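You operate a simulated robot arm through the tools that you are given. There is no shell and no other tool.

Carry out the task below with a simulated robot arm. There is one attempt and no reset: what you move stays moved.

TASK
Send the parcel on the track and the one on the bench down their printed lanes.
Fine: both ride the rollers, the one on the track first; track off between the two and at the end; gate left down, lane arm left on the last lane; the other parcels stay. Set down upright: parcel.

It is judged by the outcome, as a careful person would: the job done as asked, and still so three seconds after it is handed in. It fails if anything else is knocked over, pushed out of place, dropped, spilled or broken.

THE ROBOT
A 7-joint arm with a two-finger parallel gripper, fixed in place. Base frame: the origin is at the foot of the arm, x ahead of it, y to its left, z up; the work surface is at about z = 0.878. Readings come in m, degrees, newtons and seconds.
Its first joint turns from -132.0 to 132.0 degrees. Payload 3.91 kg.
The TCP is the grasp point between the finger pads, 0.03 m short of the fingertips. In the tool frame z runs along the fingers and y along their closing line. The gripper opens to 0.11 m. The fingers are 0.02 m wide and 0.01 m thick; the gripper's body (0.048 by 0.112 m) begins 0.055 m behind the TCP.
Orientation is told as [roll, pitch, yaw] about the base's x, y, z axes, in that order, counted from this pose: with the fingers straight down and closing along the base's y, the tool's x points along the base's -x, its y along +y and its z along -z.

THE INTERFACE
- The arm moves only by the tool nudge_tool. Its argument "targets" is a list of rows, each an object (a shift or turn left out is 0, a gripper value left out holds the last) with "turn": the turn, a rotation vector about the base's x, y, z in degrees, a list of three; "translation": the shift along the base's x, y, z in m, a list of three; "claw": the finger opening in m, from 0 to 0.11. In form: [{"turn": [rx, ry, rz], "translation": [dx, dy, dz], "claw": claw}, ...]. A call has 1 to 20 rows; each row shifts and turns the commanded pose from where the row before left it. A row lasts 0.2 s, in which the tool goes at most 0.05 m and 8.6 degrees; a call with a longer step from one row to the next is refused whole, and so is a gripper value outside its range. Where a pose cannot be reached the arm comes as near as it can. A force on the tool above 90 N (or 10 N above the force at the start of the call, whichever is more), or a blocked arm, ends the call early, and 0.2 s more pass. The fingers move at their own pace (about 0.108 m/s each) and stop on an object; they squeeze with about 32 N. The grip force told is the motor's: it shows also when the fingers shut on nothing. Time passes only in rows, and 0.2 s behind the last, so rows that do not move let the fingers close. It gives the time, the measured TCP pose, the force on the tool (base axes), the opening and the grip force at its end, in the units of the frame above (readings bear some noise), with the torque about the TCP (base axes, N m) and any sound that the robot's microphone picked up.
- Cameras (640 x 400 px; columns grow to the right, rows downward): "scene" is fixed at [0.3992, -0.4985, 1.447]; the picture's right is [1.00, 0.06, 0.00], its down [0.02, -0.35, -0.94] and it looks along [-0.06, 0.94, -0.35] (base axes); focal length 356 px, centre (320, 200). "wrist" rides on the gripper at [0.072, 0.017, -0.103] in the tool frame; the picture's right is [-0.23, 0.97, 0.00], its down [-0.76, -0.18, -0.62] and it looks along [-0.61, -0.14, 0.78] (tool axes); focal length 222 px, centre (320, 200). There is no depth. A picture from a camera that has moved, and an enlarged one, comes with that camera's place and axes in the base frame and with its lens.
- grab_frame(camera): a new picture of that camera. It takes no simulated time.
- close_up(camera, box): a new picture of the part [left, top, right, bottom] of that camera's present view, enlarged. It takes no simulated time.
- finish_job(): hands the job in; it is judged then, once.

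Places have to be worked out from the pictures, the camera data and where the tool is seen. Open the gripper and draw the arm clear of the work before you hand the job in, unless the task says otherwise.

The tools are called after "Emit:" as name(argument=value, ...) on one line, values as JSON. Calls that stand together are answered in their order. nudge_tool: Moves the arm, as the interface text tells. Its arguments: {"type":"object","properties":{"targets":{"type":"array","items":{"type":"object","properties":{"turn":{"type":"array","items":{"type":"number"}},"translation":{"type":"array","items":{"type":"number"}},"claw":{"type":"number"}}}}},"required":["targets"]} The other tools are called the same way: grab_frame (camera) takes a picture; close_up (camera, box) takes an enlarged picture of a part of a camera's view; finish_job () hands the job in.

At the start:

```text
time_s: 0.0
eef_pos: [0.409, 0.5992, 1.1318]
tool_rot: [0.0, 0.0, 0.0]
wrist_force: [0.6, -0.5, 0.9]
wrist_torque: [0.0, 0.03, 0.0]
finger_gap: 0.1101
finger_force: 0.1
```

scene: 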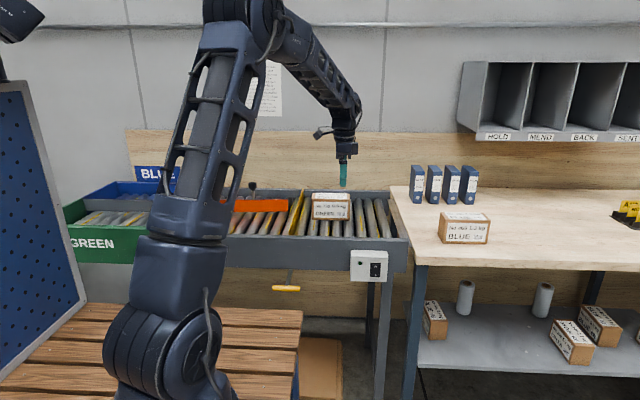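
wrist: 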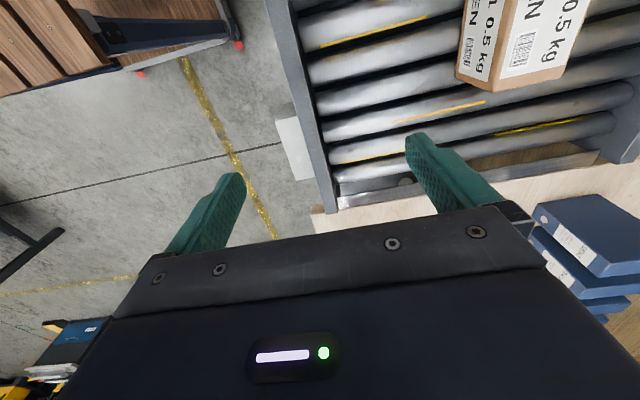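

I see a roller track with a parcel labelled GREEN and a bench parcel labelled BLUE. I'll take close-ups of the track, the control box, the lanes and the labels first.

Emit:
close_up(camera="scene", box=[220, 160, 420, 300])

Emit:
close_up(camera="scene", box=[50, 150, 250, 290])

Emit:
close_up(camera="scene", box=[340, 240, 420, 290])

Emit:
close_up(camera="scene", box=[400, 150, 560, 260])

Emit:
close_up(camera="scene", box=[230, 50, 310, 130])

Emit:
grab_frame(camera="wrist")

```text
2.86 times, centred on (320, 230) of scene
camera zoom: at [0.3992, -0.4985, 1.447], right [1.0, 0.06, 0.0], down [0.02, -0.35, -0.94], along [-0.06, 0.94, -0.35], focal length 1018 px, centre (320, 114)
```

zoom: 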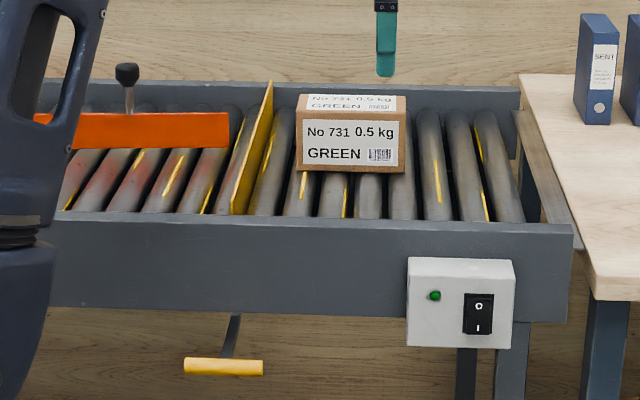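

```text
2.86 times, centred on (150, 220) of scene
camera zoom: at [0.3992, -0.4985, 1.447], right [1.0, 0.06, 0.0], down [0.02, -0.35, -0.94], along [-0.06, 0.94, -0.35], focal length 1018 px, centre (806, 143)
```

zoom: 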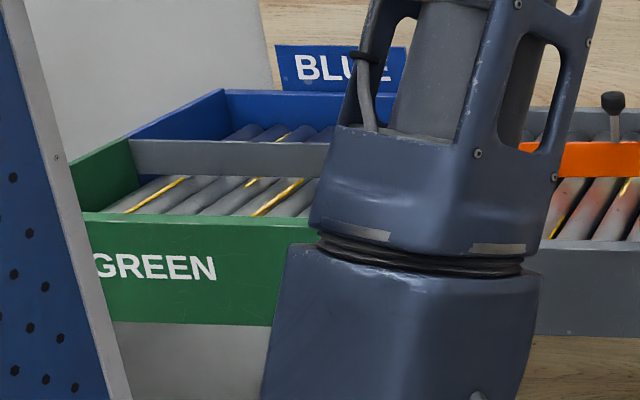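

```text
8.00 times, centred on (380, 265) of scene
camera zoom: at [0.3992, -0.4985, 1.447], right [1.0, 0.06, 0.0], down [0.02, -0.35, -0.94], along [-0.06, 0.94, -0.35], focal length 2851 px, centre (-160, -320)
```

zoom: 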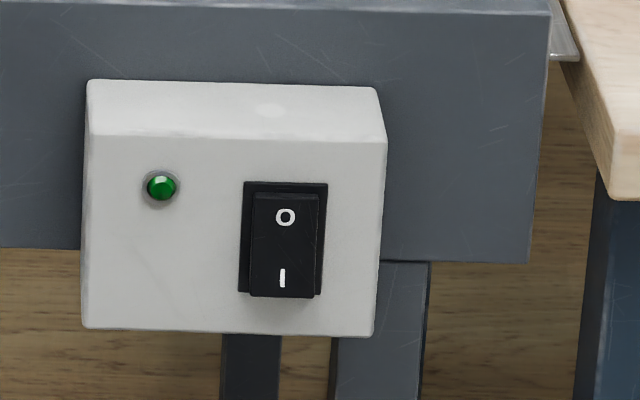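

```text
3.64 times, centred on (480, 205) of scene
camera zoom: at [0.3992, -0.4985, 1.447], right [1.0, 0.06, 0.0], down [0.02, -0.35, -0.94], along [-0.06, 0.94, -0.35], focal length 1296 px, centre (-262, 182)
```

zoom: 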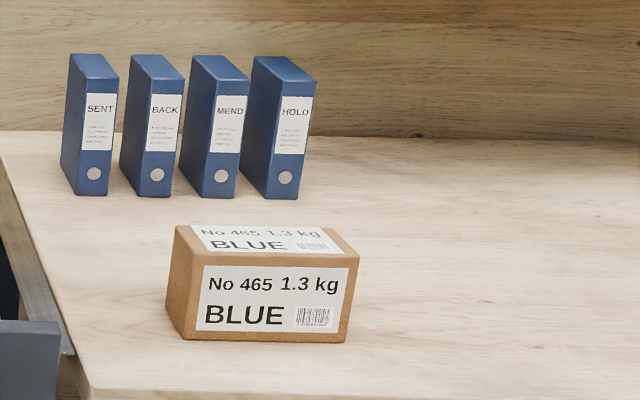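

```text
5.00 times, centred on (270, 90) of scene
camera zoom: at [0.3992, -0.4985, 1.447], right [1.0, 0.06, 0.0], down [0.02, -0.35, -0.94], along [-0.06, 0.94, -0.35], focal length 1782 px, centre (570, 750)
```

zoom: 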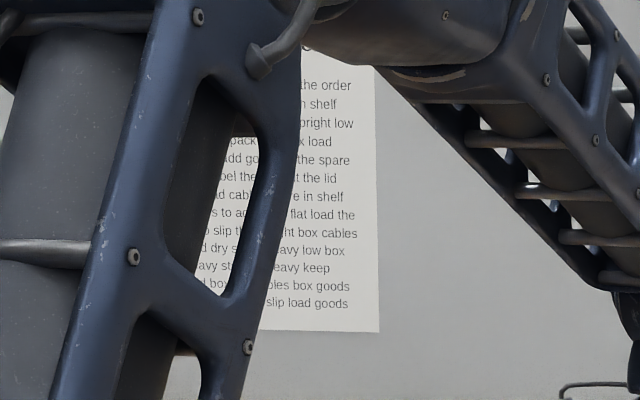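

```text
taken
camera wrist: at [0.3369, 0.6162, 1.2348], right [0.23, 0.97, 0.0], down [0.76, -0.18, 0.62], along [0.61, -0.14, -0.78], focal length 222 px, centre (320, 200)
```

wrist: 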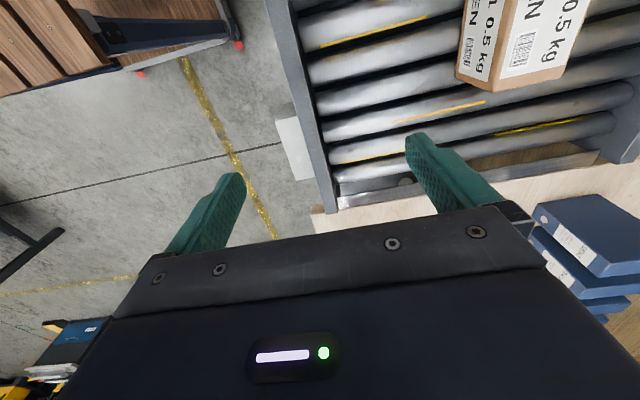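

The tool is over the front of the track, and I estimate the roller tops at z≈0.89 and the track parcel's front face at y≈0.78. I'll raise the arm and yaw it 90° so the wrist camera looks over the track at the gate and lane arm.

Emit:
nudge_tool(targets=[{"translation": [-0.01, 0, 0.04]}, {"translation": [-0.02, 0, 0.02], "turn": [0, 0, 7.5]}, {"translation": [-0.02, 0, 0.02], "turn": [0, 0, 7.5]}, {"translation": [-0.02, 0, 0.02], "turn": [0, 0, 7.5]}, {"translation": [-0.02, 0, 0.02], "turn": [0, 0, 7.5]}, {"translation": [-0.02, 0, 0.01], "turn": [0, 0, 7.5]}, {"translation": [-0.02, 0, 0], "turn": [0, 0, 7.5]}, {"translation": [-0.02, 0, 0], "turn": [0, 0, 7.5]}, {"translation": [-0.02, 0, 0], "turn": [0, 0, 7.5]}, {"translation": [-0.02, 0, 0], "turn": [0, 0, 7.5]}, {"translation": [-0.02, 0, 0], "turn": [0, 0, 7.5]}, {"translation": [-0.02, 0, 0], "turn": [0, 0, 7.5]}, {"translation": [-0.02, 0, 0], "turn": [0, 0, 7.5]}])

```text
time_s: 2.8
eef_pos: [0.1596, 0.5997, 1.2618]
tool_rot: [0.0, 0.0, 90.1]
wrist_force: [0.7, -0.3, 0.8]
wrist_torque: [0.01, 0.02, -0.03]
finger_gap: 0.1099
finger_force: 0.1
```

The arm reached the viewing pose with yaw 90°. Now I take pictures from both cameras.

Emit:
grab_frame(camera="wrist")

Emit:
grab_frame(camera="scene")

```text
taken
camera wrist: at [0.1433, 0.5272, 1.365], right [-0.97, 0.23, 0.0], down [0.18, 0.76, 0.62], along [0.14, 0.61, -0.78], focal length 222 px, centre (320, 200)
```

wrist: 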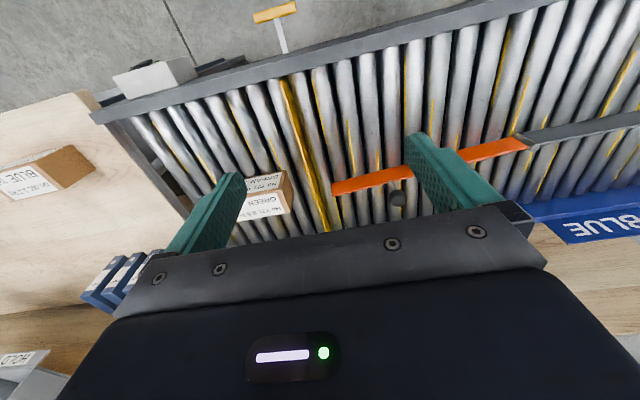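

```text
taken
```

scene: 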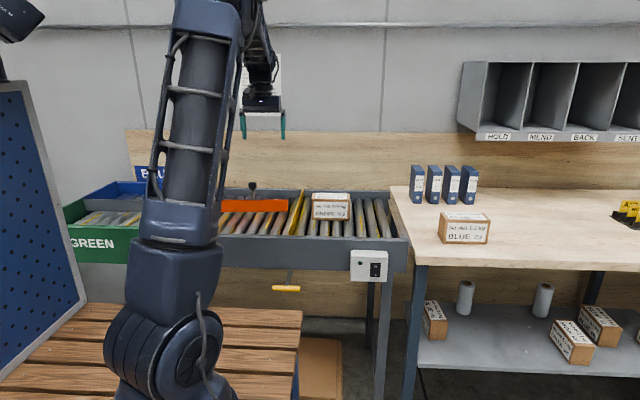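

The wrist view shows the orange lane arm pivoting at the lane divider with its tip near mid-track, and the yellow gate crossing the track at x≈0.22. I'll zoom in on the gate, lever and switch for their details.

Emit:
close_up(camera="scene", box=[260, 180, 340, 230])

Emit:
close_up(camera="scene", box=[250, 250, 330, 300])

Emit:
close_up(camera="wrist", box=[240, 50, 400, 250])

Emit:
close_up(camera="wrist", box=[80, 0, 320, 120])

Emit:
close_up(camera="wrist", box=[420, 40, 640, 240])

```text
8.00 times, centred on (300, 205) of scene
camera zoom: at [0.3992, -0.4985, 1.447], right [1.0, 0.06, 0.0], down [0.02, -0.35, -0.94], along [-0.06, 0.94, -0.35], focal length 2851 px, centre (480, 160)
```

zoom: 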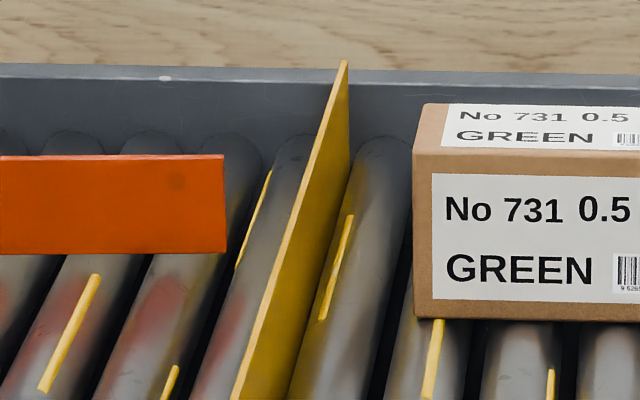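

```text
8.00 times, centred on (290, 275) of scene
camera zoom: at [0.3992, -0.4985, 1.447], right [1.0, 0.06, 0.0], down [0.02, -0.35, -0.94], along [-0.06, 0.94, -0.35], focal length 2851 px, centre (560, -400)
```

zoom: 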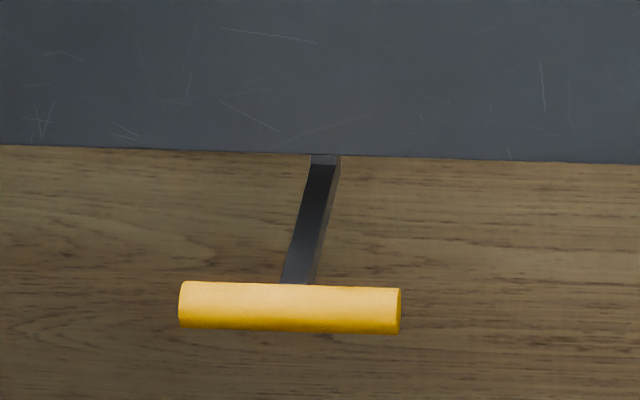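

```text
2.00 times, centred on (320, 150) of wrist
camera zoom: at [0.1433, 0.5272, 1.365], right [-0.97, 0.23, 0.0], down [0.18, 0.76, 0.62], along [0.14, 0.61, -0.78], focal length 444 px, centre (320, 300)
```

zoom: 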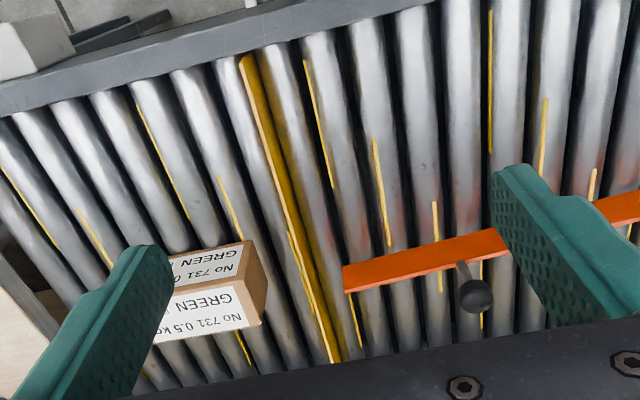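

```text
2.67 times, centred on (200, 60) of wrist
camera zoom: at [0.1433, 0.5272, 1.365], right [-0.97, 0.23, 0.0], down [0.18, 0.76, 0.62], along [0.14, 0.61, -0.78], focal length 592 px, centre (640, 573)
```

zoom: 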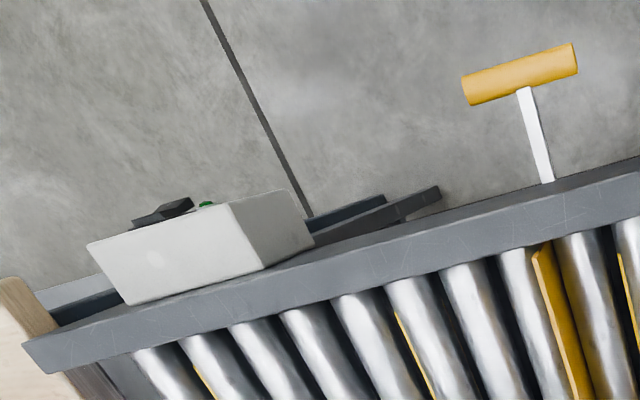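

```text
2.00 times, centred on (530, 140) of wrist
camera zoom: at [0.1433, 0.5272, 1.365], right [-0.97, 0.23, 0.0], down [0.18, 0.76, 0.62], along [0.14, 0.61, -0.78], focal length 444 px, centre (-100, 320)
```

zoom: 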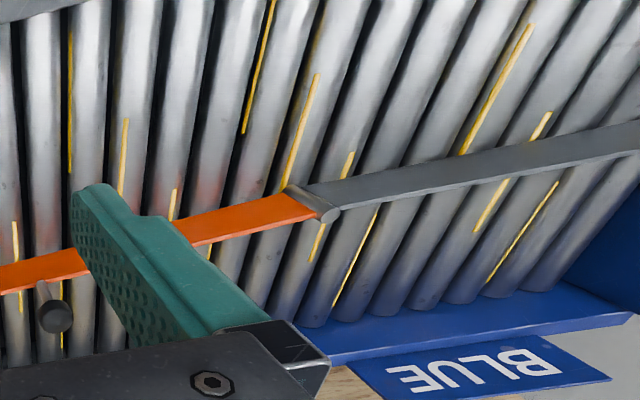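

The gate is a plate rising between the rollers, so down means retracted. It looks linked to the yellow T-lever at about (0.228, 0.49, 0.77), and the rocker's top (O) seems pressed, so the track is off. I'll go back to yaw 0 above the lever for a closer look at it and the switch.

Emit:
nudge_tool(targets=[{"translation": [0.006, -0.01, -0.01], "turn": [0, 0, -7.5]}, {"translation": [0.006, -0.01, -0.01], "turn": [0, 0, -7.5]}, {"translation": [0.006, -0.01, -0.015], "turn": [0, 0, -7.5]}, {"translation": [0.006, -0.01, -0.015], "turn": [0, 0, -7.5]}, {"translation": [0.006, -0.01, -0.015], "turn": [0, 0, -7.5]}, {"translation": [0.006, -0.01, -0.015], "turn": [0, 0, -7.5]}, {"translation": [0.006, -0.01, -0.015], "turn": [0, 0, -7.5]}, {"translation": [0.006, -0.01, -0.015], "turn": [0, 0, -7.5]}, {"translation": [0.006, -0.01, -0.015], "turn": [0, 0, -7.5]}, {"translation": [0.006, -0.01, -0.015], "turn": [0, 0, -7.5]}, {"translation": [0.006, -0.01, -0.015], "turn": [0, 0, -7.5]}, {"translation": [0.002, -0.01, -0.015], "turn": [0, 0, -7.5]}])

```text
time_s: 5.4
eef_pos: [0.2273, 0.4817, 1.0925]
tool_rot: [-0.1, 0.1, -0.2]
wrist_force: [0.1, -1.0, 0.1]
wrist_torque: [0.05, -0.02, 0.02]
finger_gap: 0.1098
finger_force: 0.0
```

The tool is above the lever at about (0.227, 0.482, 1.09). I look with both cameras.

Emit:
grab_frame(camera="wrist")

Emit:
close_up(camera="scene", box=[220, 150, 420, 300])

```text
taken
camera wrist: at [0.1549, 0.4985, 1.1958], right [0.23, 0.97, 0.0], down [0.76, -0.18, 0.62], along [0.61, -0.14, -0.78], focal length 222 px, centre (320, 200)
```

wrist: 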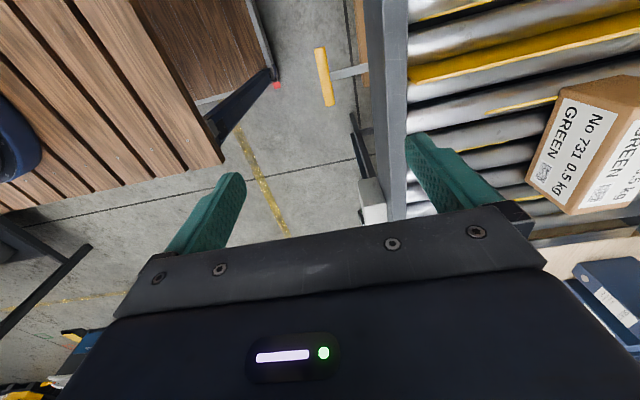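

```text
2.67 times, centred on (320, 225) of scene
camera zoom: at [0.3992, -0.4985, 1.447], right [1.0, 0.06, 0.0], down [0.02, -0.35, -0.94], along [-0.06, 0.94, -0.35], focal length 950 px, centre (320, 133)
```

zoom: 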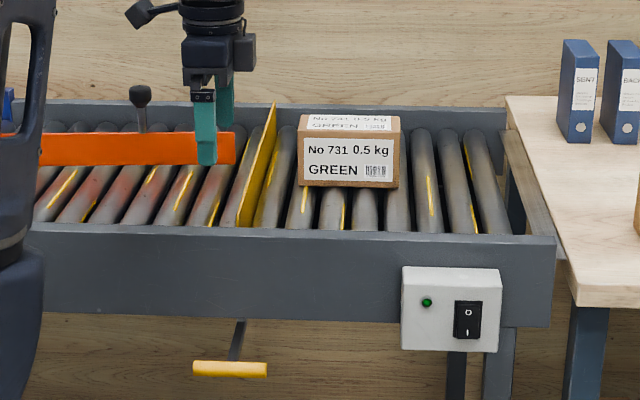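

The handle is at about (0.229, 0.491, 0.766), and the rail's front face is at y≈0.548. I'll yaw to 90° (narrow body toward the rail), close the fingers and descend to just above the handle.

Emit:
nudge_tool(targets=[{"translation": [0, 0, -0.01], "turn": [0, 0, 7.5], "claw": 0.0}, {"translation": [0, 0, -0.01], "turn": [0, 0, 7.5]}, {"translation": [0, 0, -0.02], "turn": [0, 0, 7.5]}, {"translation": [0, 0, -0.02], "turn": [0, 0, 7.5]}, {"translation": [0, 0, -0.02], "turn": [0, 0, 7.5]}, {"translation": [0, 0, -0.02], "turn": [0, 0, 7.5]}, {"translation": [0, 0, -0.02], "turn": [0, 0, 7.5]}, {"translation": [0, 0, -0.02], "turn": [0, 0, 7.5]}, {"translation": [0, 0, -0.02], "turn": [0, 0, 7.5]}, {"translation": [0, 0, -0.02], "turn": [0, 0, 7.5]}, {"translation": [0, 0, -0.02], "turn": [0, 0, 7.5]}, {"translation": [0.003, 0.003, -0.02], "turn": [0, 0, 7.5]}])

Emit:
grab_frame(camera="wrist")

Emit:
close_up(camera="scene", box=[220, 180, 340, 310])

```text
time_s: 8.0
eef_pos: [0.2315, 0.4808, 0.8706]
tool_rot: [0.0, 0.0, 90.1]
wrist_force: [0.5, 0.0, 0.6]
wrist_torque: [0.02, -0.03, -0.01]
finger_gap: 0.0
finger_force: 31.9
```

```text
taken
camera wrist: at [0.2141, 0.4097, 0.9744], right [-0.97, 0.23, 0.0], down [0.18, 0.76, 0.62], along [0.14, 0.61, -0.78], focal length 222 px, centre (320, 200)
```

wrist: 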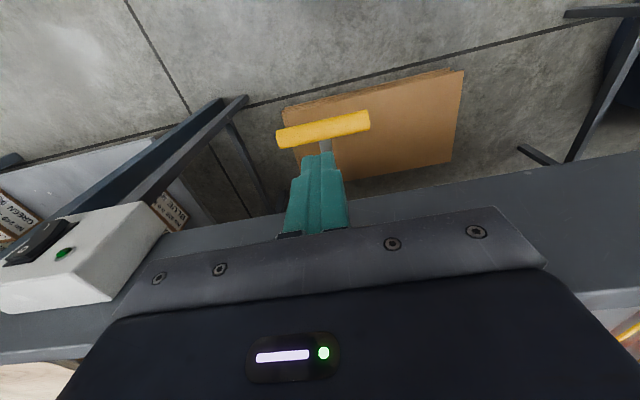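

```text
3.08 times, centred on (280, 245) of scene
camera zoom: at [0.3992, -0.4985, 1.447], right [1.0, 0.06, 0.0], down [0.02, -0.35, -0.94], along [-0.06, 0.94, -0.35], focal length 1096 px, centre (443, 62)
```

zoom: 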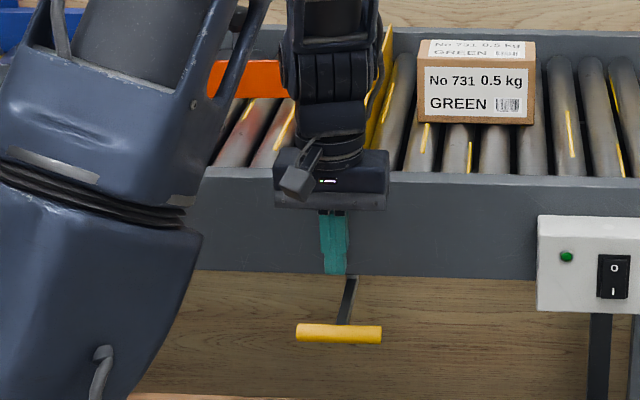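

The handle lies right below the closed fingertips at z≈0.766. I'll descend to near contact and then press down in small steps, checking the force.

Emit:
nudge_tool(targets=[{"translation": [-0.001, 0.004, -0.025]}, {"translation": [-0.001, 0.004, -0.025]}, {"translation": [0, 0, -0.008]}, {"translation": [0, 0, -0.006]}, {"translation": [0, 0, -0.006]}])

Emit:
grab_frame(camera="wrist")

Emit:
close_up(camera="scene", box=[220, 180, 340, 310])

```text
time_s: 9.2
eef_pos: [0.2287, 0.4888, 0.8028]
tool_rot: [0.0, -0.1, 90.0]
wrist_force: [0.3, 0.3, 0.7]
wrist_torque: [0.0, 0.0, -0.05]
finger_gap: 0.0002
finger_force: 31.9
```

```text
taken
camera wrist: at [0.2117, 0.4173, 0.9049], right [-0.97, 0.23, 0.0], down [0.18, 0.76, 0.62], along [0.14, 0.61, -0.78], focal length 222 px, centre (320, 200)
```

wrist: 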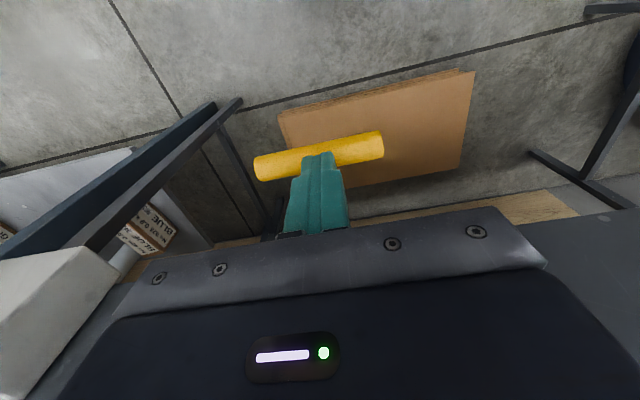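

```text
3.08 times, centred on (280, 245) of scene
camera zoom: at [0.3992, -0.4985, 1.447], right [1.0, 0.06, 0.0], down [0.02, -0.35, -0.94], along [-0.06, 0.94, -0.35], focal length 1096 px, centre (443, 62)
```

zoom: 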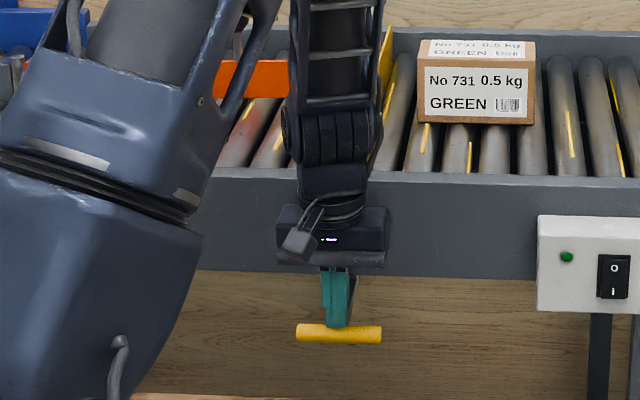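

The fingertips are just at the top of the handle with no force yet. I continue down in small steps to see how the lever responds.

Emit:
nudge_tool(targets=[{"translation": [0, 0, -0.006]}, {"translation": [0, 0, -0.005]}, {"translation": [0, 0, -0.005]}])

Emit:
close_up(camera="scene", box=[220, 180, 340, 310])

```text
time_s: 10.0
eef_pos: [0.2281, 0.4907, 0.7846]
tool_rot: [0.0, 0.0, 90.0]
wrist_force: [0.3, 0.2, -0.8]
wrist_torque: [-0.02, 0.01, 0.01]
finger_gap: 0.0
finger_force: 32.4
```

```text
3.08 times, centred on (280, 245) of scene
camera zoom: at [0.3992, -0.4985, 1.447], right [1.0, 0.06, 0.0], down [0.02, -0.35, -0.94], along [-0.06, 0.94, -0.35], focal length 1096 px, centre (443, 62)
```

zoom: 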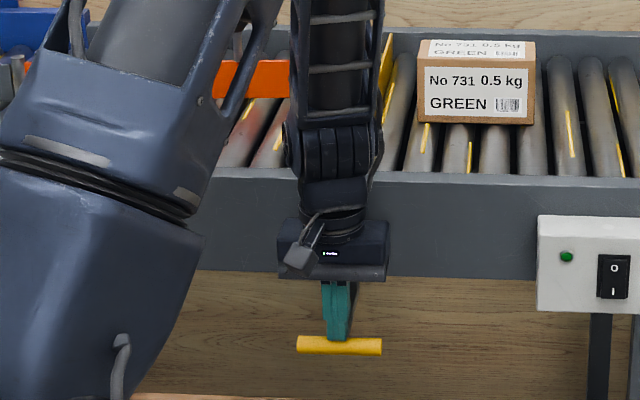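

The handle moved down about 13 mm with almost no resistance, and the gate top looks slightly lower too. I keep pressing down in small steps.

Emit:
nudge_tool(targets=[{"translation": [0, 0, -0.006]}, {"translation": [0, 0, -0.006]}, {"translation": [0, 0, -0.006]}])

Emit:
close_up(camera="scene", box=[220, 180, 340, 310])

Emit:
grab_frame(camera="wrist")

```text
time_s: 10.8
eef_pos: [0.2276, 0.491, 0.7674]
tool_rot: [0.0, 0.0, 89.9]
wrist_force: [-0.9, 0.3, 0.0]
wrist_torque: [0.02, 0.02, 0.01]
finger_gap: 0.0001
finger_force: 31.8
```

```text
3.08 times, centred on (280, 245) of scene
camera zoom: at [0.3992, -0.4985, 1.447], right [1.0, 0.06, 0.0], down [0.02, -0.35, -0.94], along [-0.06, 0.94, -0.35], focal length 1096 px, centre (443, 62)
```

zoom: 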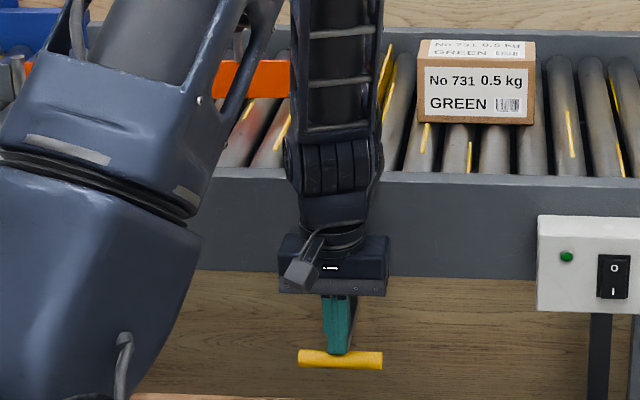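

```text
taken
camera wrist: at [0.2114, 0.4187, 0.8709], right [-0.97, 0.23, 0.0], down [0.18, 0.76, 0.62], along [0.14, 0.61, -0.78], focal length 222 px, centre (320, 200)
```

wrist: 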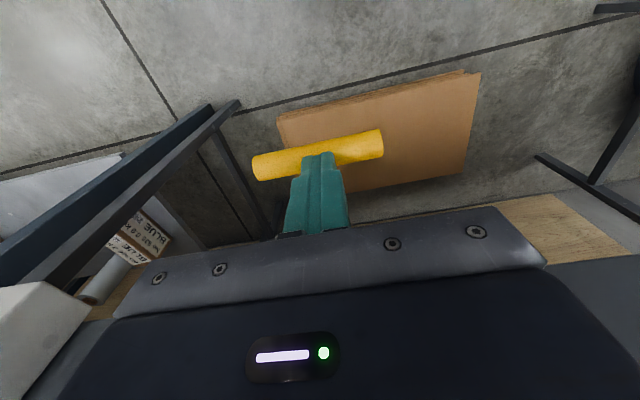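

The gate top is sinking as the handle goes down, so pressing down lowers the gate. I keep pressing to its stop.

Emit:
nudge_tool(targets=[{"translation": [0, 0, -0.007]}, {"translation": [0, 0, -0.007]}, {"translation": [0, 0.001, -0.007]}, {"translation": [0, 0.001, -0.007]}])

Emit:
close_up(camera="scene", box=[220, 180, 340, 310])

Emit:
grab_frame(camera="wrist")

```text
time_s: 11.8
eef_pos: [0.2287, 0.4934, 0.7404]
tool_rot: [0.0, -0.1, 89.9]
wrist_force: [1.9, -5.2, 19.3]
wrist_torque: [-0.25, 0.01, 0.0]
finger_gap: 0.0
finger_force: 32.1
```

```text
3.08 times, centred on (280, 245) of scene
camera zoom: at [0.3992, -0.4985, 1.447], right [1.0, 0.06, 0.0], down [0.02, -0.35, -0.94], along [-0.06, 0.94, -0.35], focal length 1096 px, centre (443, 62)
```

zoom: 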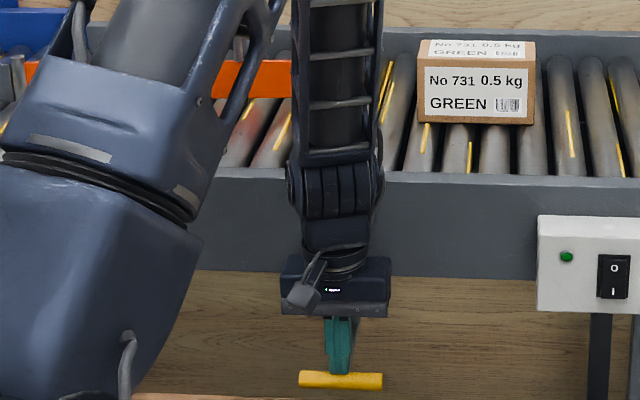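

```text
taken
camera wrist: at [0.212, 0.4212, 0.8433], right [-0.97, 0.23, 0.0], down [0.18, 0.76, 0.62], along [0.14, 0.61, -0.78], focal length 222 px, centre (320, 200)
```

wrist: 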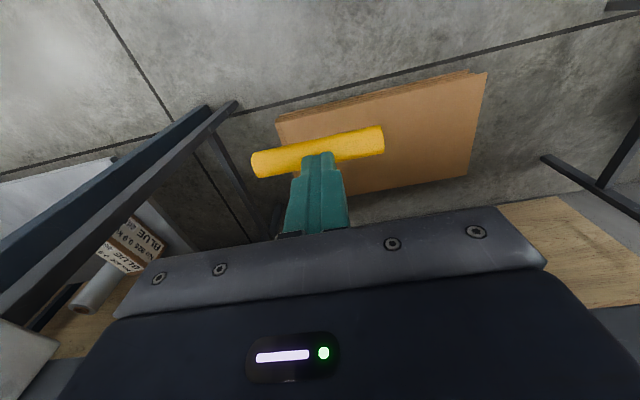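

Force has risen to 19 N and the gate is nearly flush, so the lever seems to be at its stop. I'll press a few millimetres more to be sure it latches, then lift and see whether it stays down.

Emit:
nudge_tool(targets=[{"translation": [0, 0, -0.004]}, {"translation": [0, 0, 0]}])

Emit:
nudge_tool(targets=[{"translation": [0, 0, 0.015]}, {"translation": [0, -0.003, 0.03]}, {"translation": [0, -0.003, 0.04]}, {"translation": [0, -0.003, 0.04]}, {"translation": [0, 0, 0.04]}, {"translation": [0, 0, 0.04]}])

Emit:
close_up(camera="scene", box=[220, 180, 340, 310])

Emit:
grab_frame(camera="wrist")

```text
time_s: 12.3
eef_pos: [0.2296, 0.4926, 0.7403]
tool_rot: [-0.2, -0.3, 89.9]
wrist_force: [-1.4, -18.0, 36.5]
wrist_torque: [-0.72, 0.11, 0.06]
finger_gap: 0.0
finger_force: 31.4
stopped in row 2: the force on the tool passed its limit at 97 N (the readings are from after the stop); the commanded pose is now the measured one
```

```text
time_s: 13.7
eef_pos: [0.228, 0.486, 0.9441]
tool_rot: [-0.1, 0.0, 89.9]
wrist_force: [-0.9, -0.5, 0.3]
wrist_torque: [0.0, 0.05, -0.02]
finger_gap: 0.0
finger_force: 31.9
```

```text
3.08 times, centred on (280, 245) of scene
camera zoom: at [0.3992, -0.4985, 1.447], right [1.0, 0.06, 0.0], down [0.02, -0.35, -0.94], along [-0.06, 0.94, -0.35], focal length 1096 px, centre (443, 62)
```

zoom: 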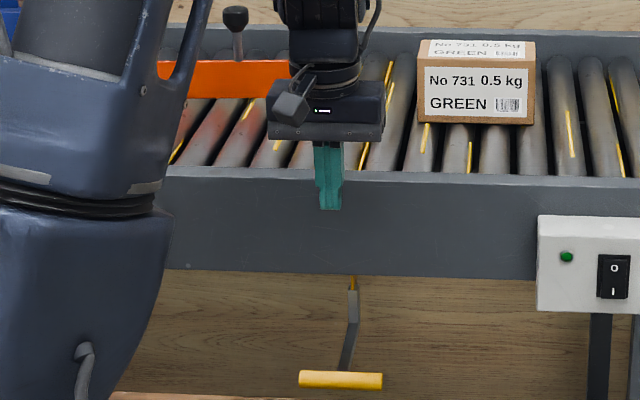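

```text
taken
camera wrist: at [0.2109, 0.4133, 1.0476], right [-0.97, 0.23, 0.0], down [0.18, 0.76, 0.63], along [0.14, 0.61, -0.78], focal length 222 px, centre (320, 200)
```

wrist: 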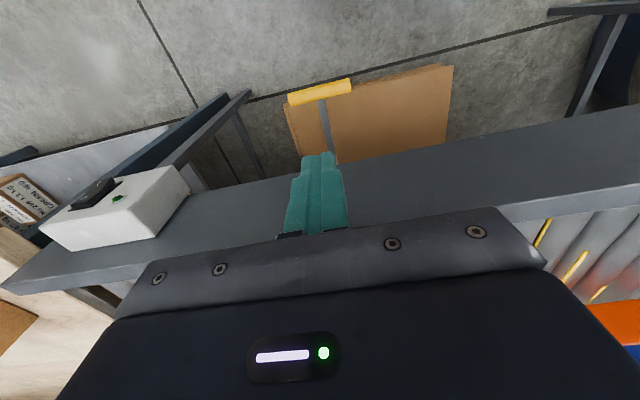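

The gate stays down by itself with the lever at its lower stop. Next I lift the tool and move above the lane arm's knob at about (0.044, 0.845, 1.0) to set it for GREEN.

Emit:
nudge_tool(targets=[{"translation": [0, 0, 0.04]}, {"translation": [0, 0, 0.04]}, {"translation": [0, 0, 0.04]}, {"translation": [0, 0, 0.04]}, {"translation": [0, 0.01, 0.04]}, {"translation": [-0.02, 0.035, 0]}, {"translation": [-0.02, 0.035, 0]}, {"translation": [-0.02, 0.035, 0]}, {"translation": [-0.02, 0.035, 0]}, {"translation": [-0.02, 0.035, 0]}, {"translation": [-0.02, 0.035, 0]}, {"translation": [-0.02, 0.035, 0], "claw": 0.08}, {"translation": [-0.02, 0.035, 0]}, {"translation": [-0.02, 0.02, 0]}])

Emit:
grab_frame(camera="wrist")

Emit:
grab_frame(camera="scene")

Emit:
close_up(camera="scene", box=[240, 180, 340, 300])

```text
time_s: 16.7
eef_pos: [0.0486, 0.7953, 1.1455]
tool_rot: [-0.1, -0.2, 89.9]
wrist_force: [0.1, -0.4, 0.2]
wrist_torque: [0.01, 0.05, -0.01]
finger_gap: 0.08
finger_force: 0.1
```

```text
taken
camera wrist: at [0.0313, 0.723, 1.2477], right [-0.97, 0.23, 0.0], down [0.18, 0.76, 0.63], along [0.14, 0.61, -0.78], focal length 222 px, centre (320, 200)
```

wrist: 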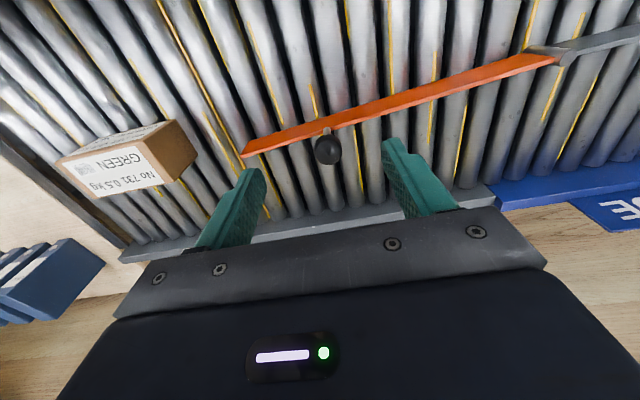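

```text
taken
```

scene: 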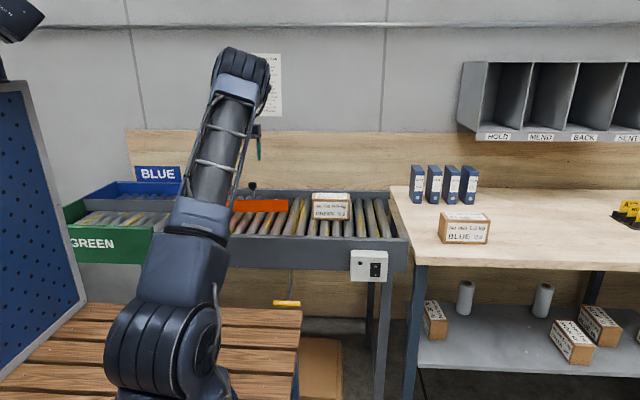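

```text
3.33 times, centred on (290, 240) of scene
camera zoom: at [0.3992, -0.4985, 1.447], right [1.0, 0.06, 0.0], down [0.02, -0.35, -0.94], along [-0.06, 0.94, -0.35], focal length 1188 px, centre (420, 67)
```

zoom: 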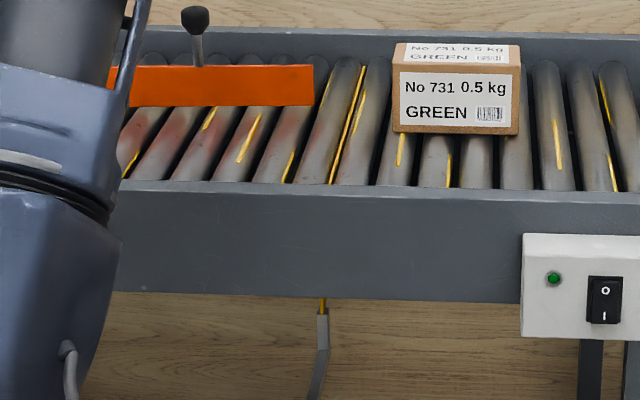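

The gate is now flush with the rollers. The knob is at about (0.048, 0.842, 1.0) on an arm that sits near mid-track; I descend with open fingers around the knob and close on it.

Emit:
nudge_tool(targets=[{"translation": [0, 0.024, -0.02]}, {"translation": [0, 0.023, -0.03]}, {"translation": [0, 0, -0.035]}, {"translation": [0, 0, -0.03]}, {"translation": [0, 0, -0.028]}])

Emit:
grab_frame(camera="wrist")

Emit:
close_up(camera="scene", box=[210, 140, 310, 220])

```text
time_s: 17.9
eef_pos: [0.0487, 0.8426, 1.0011]
tool_rot: [-0.2, -0.2, 90.0]
wrist_force: [-0.4, 0.0, 0.5]
wrist_torque: [0.0, 0.01, 0.01]
finger_gap: 0.0798
finger_force: 0.0
```

```text
taken
camera wrist: at [0.0313, 0.7705, 1.1029], right [-0.97, 0.23, 0.0], down [0.18, 0.76, 0.63], along [0.14, 0.61, -0.78], focal length 222 px, centre (320, 200)
```

wrist: 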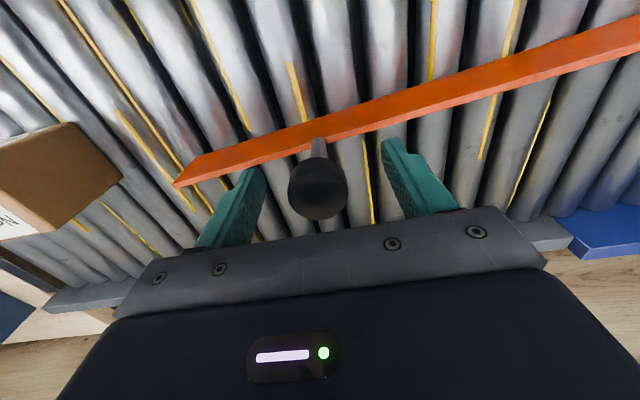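

```text
5.00 times, centred on (260, 180) of scene
camera zoom: at [0.3992, -0.4985, 1.447], right [1.0, 0.06, 0.0], down [0.02, -0.35, -0.94], along [-0.06, 0.94, -0.35], focal length 1782 px, centre (620, 300)
```

zoom: 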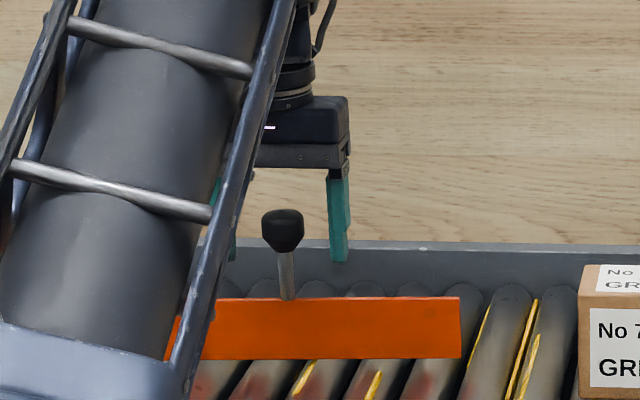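

The knob sits between the pads at TCP height. I close on it.

Emit:
nudge_tool(targets=[{"claw": 0.0}, {}, {}])

```text
time_s: 18.7
eef_pos: [0.0489, 0.8439, 0.9996]
tool_rot: [-0.2, -0.1, 90.0]
wrist_force: [8.6, 1.6, -0.6]
wrist_torque: [0.39, -0.13, -0.19]
finger_gap: 0.0336
finger_force: 44.9
```

The knob is held (0.034 m wide). I swing it along the arc around the pivot toward the back (+y), which closes the blue lane and opens GREEN, watching the force.

Emit:
nudge_tool(targets=[{"translation": [-0.002, 0.0115, 0], "turn": [0, 0, 2.5]}, {"translation": [-0.0021, 0.0114, 0], "turn": [0, 0, 2.5]}, {"translation": [-0.003, 0.0112, 0], "turn": [0, 0, 2.5]}, {"translation": [-0.0031, 0.0112, 0], "turn": [0, 0, 2.5]}])

Emit:
grab_frame(camera="wrist")

```text
time_s: 19.7
eef_pos: [0.0421, 0.8875, 0.9981]
tool_rot: [-0.3, -0.2, 99.8]
wrist_force: [42.6, 10.6, -10.8]
wrist_torque: [0.02, -0.3, -0.17]
finger_gap: 0.0333
finger_force: 45.1
```

```text
taken
camera wrist: at [0.0378, 0.8138, 1.1025], right [-1.0, 0.06, 0.0], down [0.04, 0.78, 0.63], along [0.04, 0.62, -0.78], focal length 222 px, centre (320, 200)
```

wrist: 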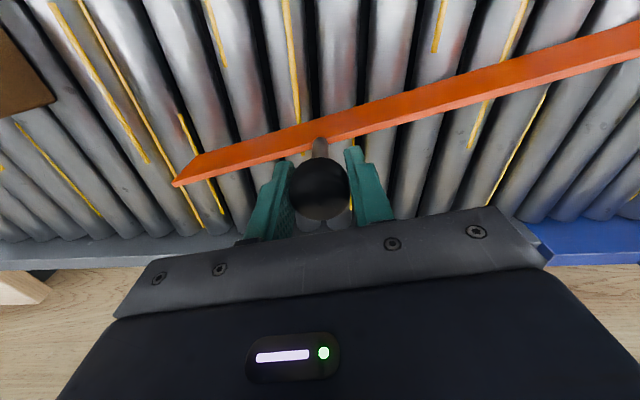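

The arm swings easily but the tool feels +42 N in x, so my arc was a little too far toward −x. I relieve that and continue on a corrected arc.

Emit:
nudge_tool(targets=[{"translation": [0.003, 0.0, 0]}, {"translation": [-0.0015, 0.0111, 0], "turn": [0, 0, 2.5]}, {"translation": [-0.003, 0.011, 0], "turn": [0, 0, 2.5]}, {"translation": [-0.0035, 0.0108, 0], "turn": [0, 0, 2.5]}])

Emit:
grab_frame(camera="wrist")

```text
time_s: 20.7
eef_pos: [0.0326, 0.9212, 1.0]
tool_rot: [-0.1, -0.2, 107.4]
wrist_force: [11.0, 4.9, -20.8]
wrist_torque: [0.45, 0.24, -0.38]
finger_gap: 0.033
finger_force: 44.6
```

```text
taken
camera wrist: at [0.0386, 0.8464, 1.1029], right [-1.0, -0.08, 0.0], down [-0.06, 0.78, 0.62], along [-0.05, 0.62, -0.78], focal length 222 px, centre (320, 200)
```

wrist: 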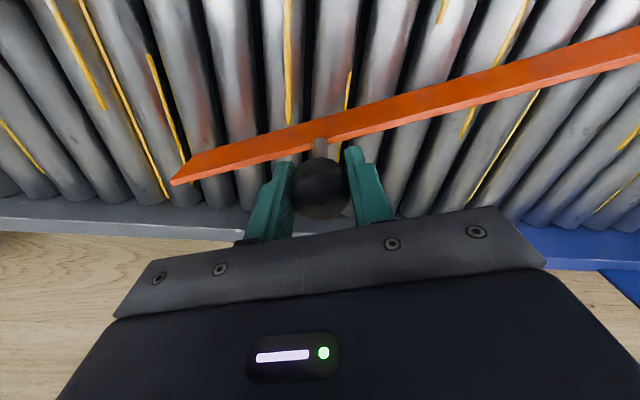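

Forces are lower and the arm keeps following. I continue the swing toward the stop.

Emit:
nudge_tool(targets=[{"translation": [-0.0038, 0.0107, 0], "turn": [0, 0, 2.5]}, {"translation": [-0.0043, 0.0105, 0], "turn": [0, 0, 2.5]}, {"translation": [-0.0047, 0.0103, 0], "turn": [0, 0, 2.5]}])

Emit:
grab_frame(camera="wrist")

Emit:
close_up(camera="scene", box=[210, 140, 310, 220])

```text
time_s: 21.5
eef_pos: [0.0222, 0.9454, 1.0015]
tool_rot: [-0.1, -0.4, 114.8]
wrist_force: [5.7, 5.6, -12.6]
wrist_torque: [0.55, 0.27, -0.42]
finger_gap: 0.0333
finger_force: 45.2
out of reach, approached as far as the arm can: row 3
```

```text
taken
camera wrist: at [0.0375, 0.8723, 1.1035], right [-0.98, -0.2, 0.0], down [-0.16, 0.76, 0.63], along [-0.13, 0.61, -0.78], focal length 222 px, centre (320, 200)
```

wrist: 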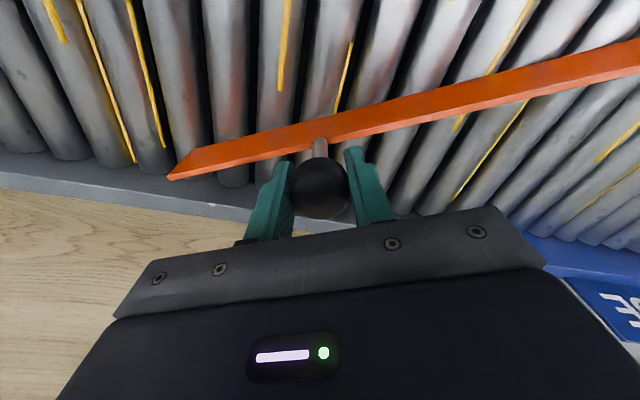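

```text
5.00 times, centred on (260, 180) of scene
camera zoom: at [0.3992, -0.4985, 1.447], right [1.0, 0.06, 0.0], down [0.02, -0.35, -0.94], along [-0.06, 0.94, -0.35], focal length 1782 px, centre (620, 300)
```

zoom: 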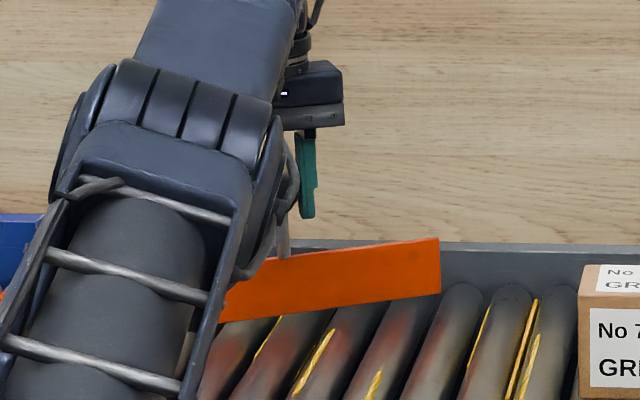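

The arm is near 28°, with its tip about 5 cm from the back rail, but the tool reached its reach limit. I'll tilt the tool outward about the finger-closing axis to gain reach and finish the swing.

Emit:
nudge_tool(targets=[{"turn": [5.4, 2.5, 0]}, {"turn": [5.4, 2.5, 0]}, {"turn": [5.4, 2.5, 0]}, {"translation": [-0.004, 0.008, 0]}, {"translation": [-0.005, 0.009, 0]}, {"translation": [-0.005, 0.009, 0]}])

Emit:
grab_frame(camera="wrist")

Emit:
close_up(camera="scene", box=[210, 140, 310, 220])

```text
time_s: 22.9
eef_pos: [0.0086, 0.9715, 1.0003]
tool_rot: [-0.2, -18.2, 114.8]
wrist_force: [8.4, 5.2, 6.9]
wrist_torque: [0.84, 0.01, -0.04]
finger_gap: 0.0332
finger_force: 45.4
```

```text
taken
camera wrist: at [0.0352, 0.872, 1.0759], right [-0.97, -0.21, 0.07], down [-0.06, 0.55, 0.83], along [-0.21, 0.81, -0.55], focal length 222 px, centre (320, 200)
```

wrist: 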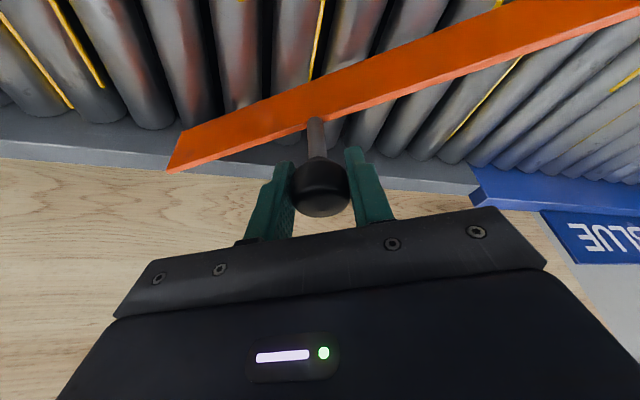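

```text
5.00 times, centred on (260, 180) of scene
camera zoom: at [0.3992, -0.4985, 1.447], right [1.0, 0.06, 0.0], down [0.02, -0.35, -0.94], along [-0.06, 0.94, -0.35], focal length 1782 px, centre (620, 300)
```

zoom: 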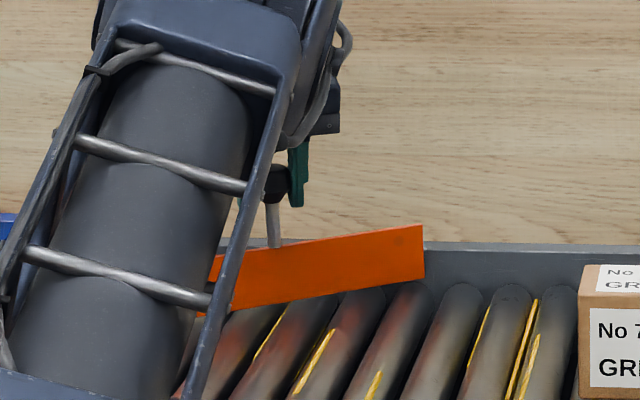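

The tip is now about at the back rail (y≈1.03). I push a little more to find the stop.

Emit:
nudge_tool(targets=[{"turn": [4, 1.9, 0]}, {"translation": [-0.005, 0.008, 0]}, {"translation": [-0.005, 0.008, 0]}])

Emit:
grab_frame(camera="wrist")

Emit:
close_up(camera="scene", box=[210, 140, 310, 220])

```text
time_s: 23.7
eef_pos: [0.0, 0.9879, 1.0]
tool_rot: [-0.2, -22.6, 114.7]
wrist_force: [21.4, 13.2, 2.2]
wrist_torque: [0.15, 0.03, 0.16]
finger_gap: 0.0297
finger_force: 44.8
```

```text
taken
camera wrist: at [0.0292, 0.8846, 1.0666], right [-0.97, -0.22, 0.08], down [-0.04, 0.49, 0.87], along [-0.23, 0.84, -0.49], focal length 222 px, centre (320, 200)
```

wrist: 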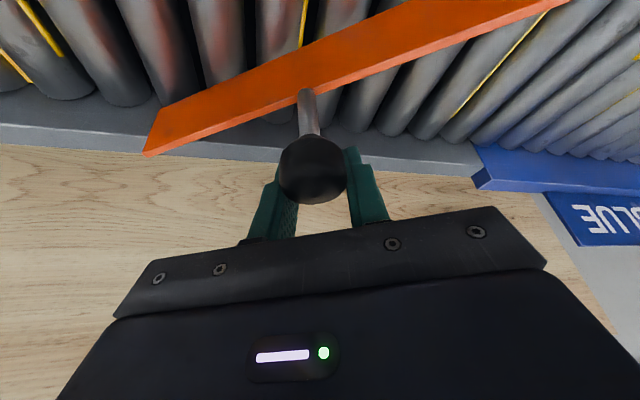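

```text
5.00 times, centred on (260, 180) of scene
camera zoom: at [0.3992, -0.4985, 1.447], right [1.0, 0.06, 0.0], down [0.02, -0.35, -0.94], along [-0.06, 0.94, -0.35], focal length 1782 px, centre (620, 300)
```

zoom: 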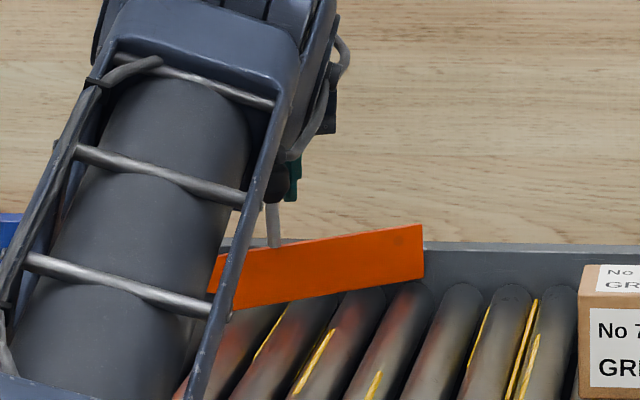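

The plate did not move further (the knob slipped slightly in the pads), so the lane arm is at its GREEN stop. I release it, retreat along the tool axis, and turn the tool toward the switch pose.

Emit:
nudge_tool(targets=[{"claw": 0.08}, {}, {"translation": [0.006, -0.013, 0.034]}, {"translation": [0.006, -0.013, 0.034]}, {"translation": [0.006, -0.013, 0.034]}, {"translation": [0.006, -0.013, 0.034]}, {"translation": [0.006, -0.03, 0.01], "turn": [0, 0, -6.2]}, {"translation": [0.01, -0.03, 0.01], "turn": [0, 0, -6.2], "claw": 0.0}, {"translation": [0.02, -0.03, 0], "turn": [0, 0, -6.2]}, {"translation": [0.03, -0.03, 0], "turn": [0, 0, -6.2]}])

Emit:
grab_frame(camera="wrist")

Emit:
grab_frame(camera="scene")

```text
time_s: 25.9
eef_pos: [0.0871, 0.8146, 1.1545]
tool_rot: [0.0, -22.4, 89.9]
wrist_force: [-0.6, 1.0, -0.4]
wrist_torque: [0.01, -0.02, 0.02]
finger_gap: 0.0002
finger_force: 31.6
```

```text
taken
camera wrist: at [0.0708, 0.7081, 1.2225], right [-0.97, 0.21, 0.09], down [0.18, 0.47, 0.87], along [0.14, 0.86, -0.49], focal length 222 px, centre (320, 200)
```

wrist: 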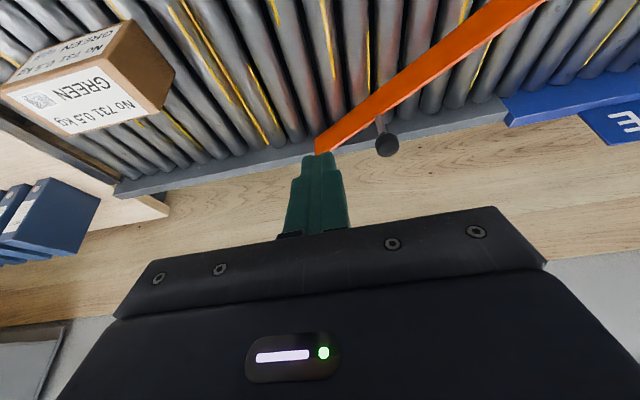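

```text
taken
```

scene: 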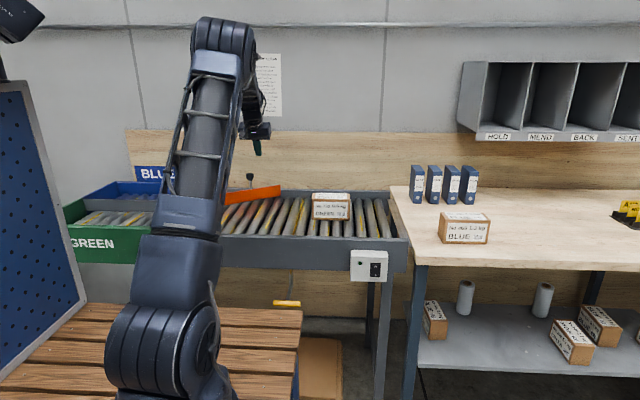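

The lane arm now rests across the blue side with its tip at the back rail. I now travel to the front of the switch box with the tool tilted 45° toward +y and the fingers closed.

Emit:
nudge_tool(targets=[{"translation": [0.033, -0.032, 0], "turn": [7.5, 0, 0]}, {"translation": [0.033, -0.032, 0], "turn": [7.5, 0, 0]}, {"translation": [0.033, -0.032, 0], "turn": [7.5, 0, 0]}, {"translation": [0.033, -0.032, 0]}, {"translation": [0.033, -0.032, 0]}, {"translation": [0.033, -0.032, 0]}, {"translation": [0.033, -0.032, 0]}, {"translation": [0.033, -0.032, 0]}, {"translation": [0.033, -0.032, 0]}, {"translation": [0.033, -0.032, 0]}, {"translation": [0.033, -0.032, 0]}, {"translation": [0.033, -0.032, -0.01]}, {"translation": [0.033, -0.032, -0.02]}, {"translation": [0, 0, -0.04]}, {"translation": [0, 0, -0.04]}])

Emit:
grab_frame(camera="wrist")

Emit:
grab_frame(camera="scene")

```text
refused: row 13 steps farther than a row can; nothing moved
```

```text
taken
camera wrist: at [0.0708, 0.7081, 1.2225], right [-0.97, 0.21, 0.09], down [0.18, 0.47, 0.87], along [0.14, 0.86, -0.49], focal length 222 px, centre (320, 200)
```

wrist: 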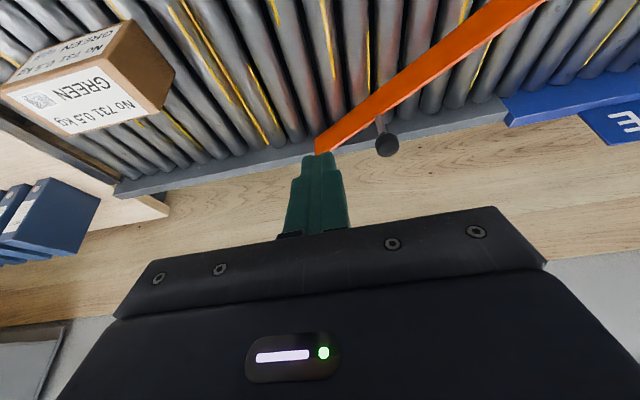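

```text
taken
```

scene: 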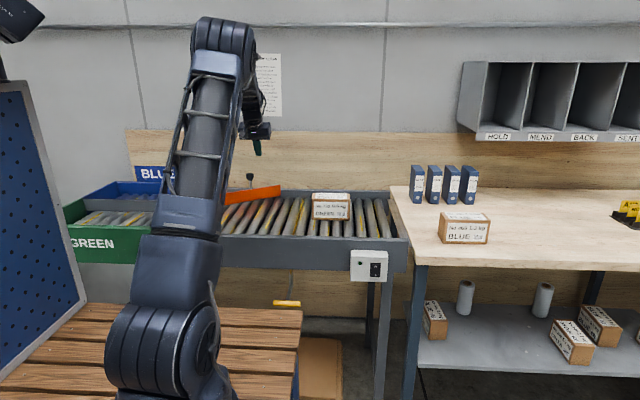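

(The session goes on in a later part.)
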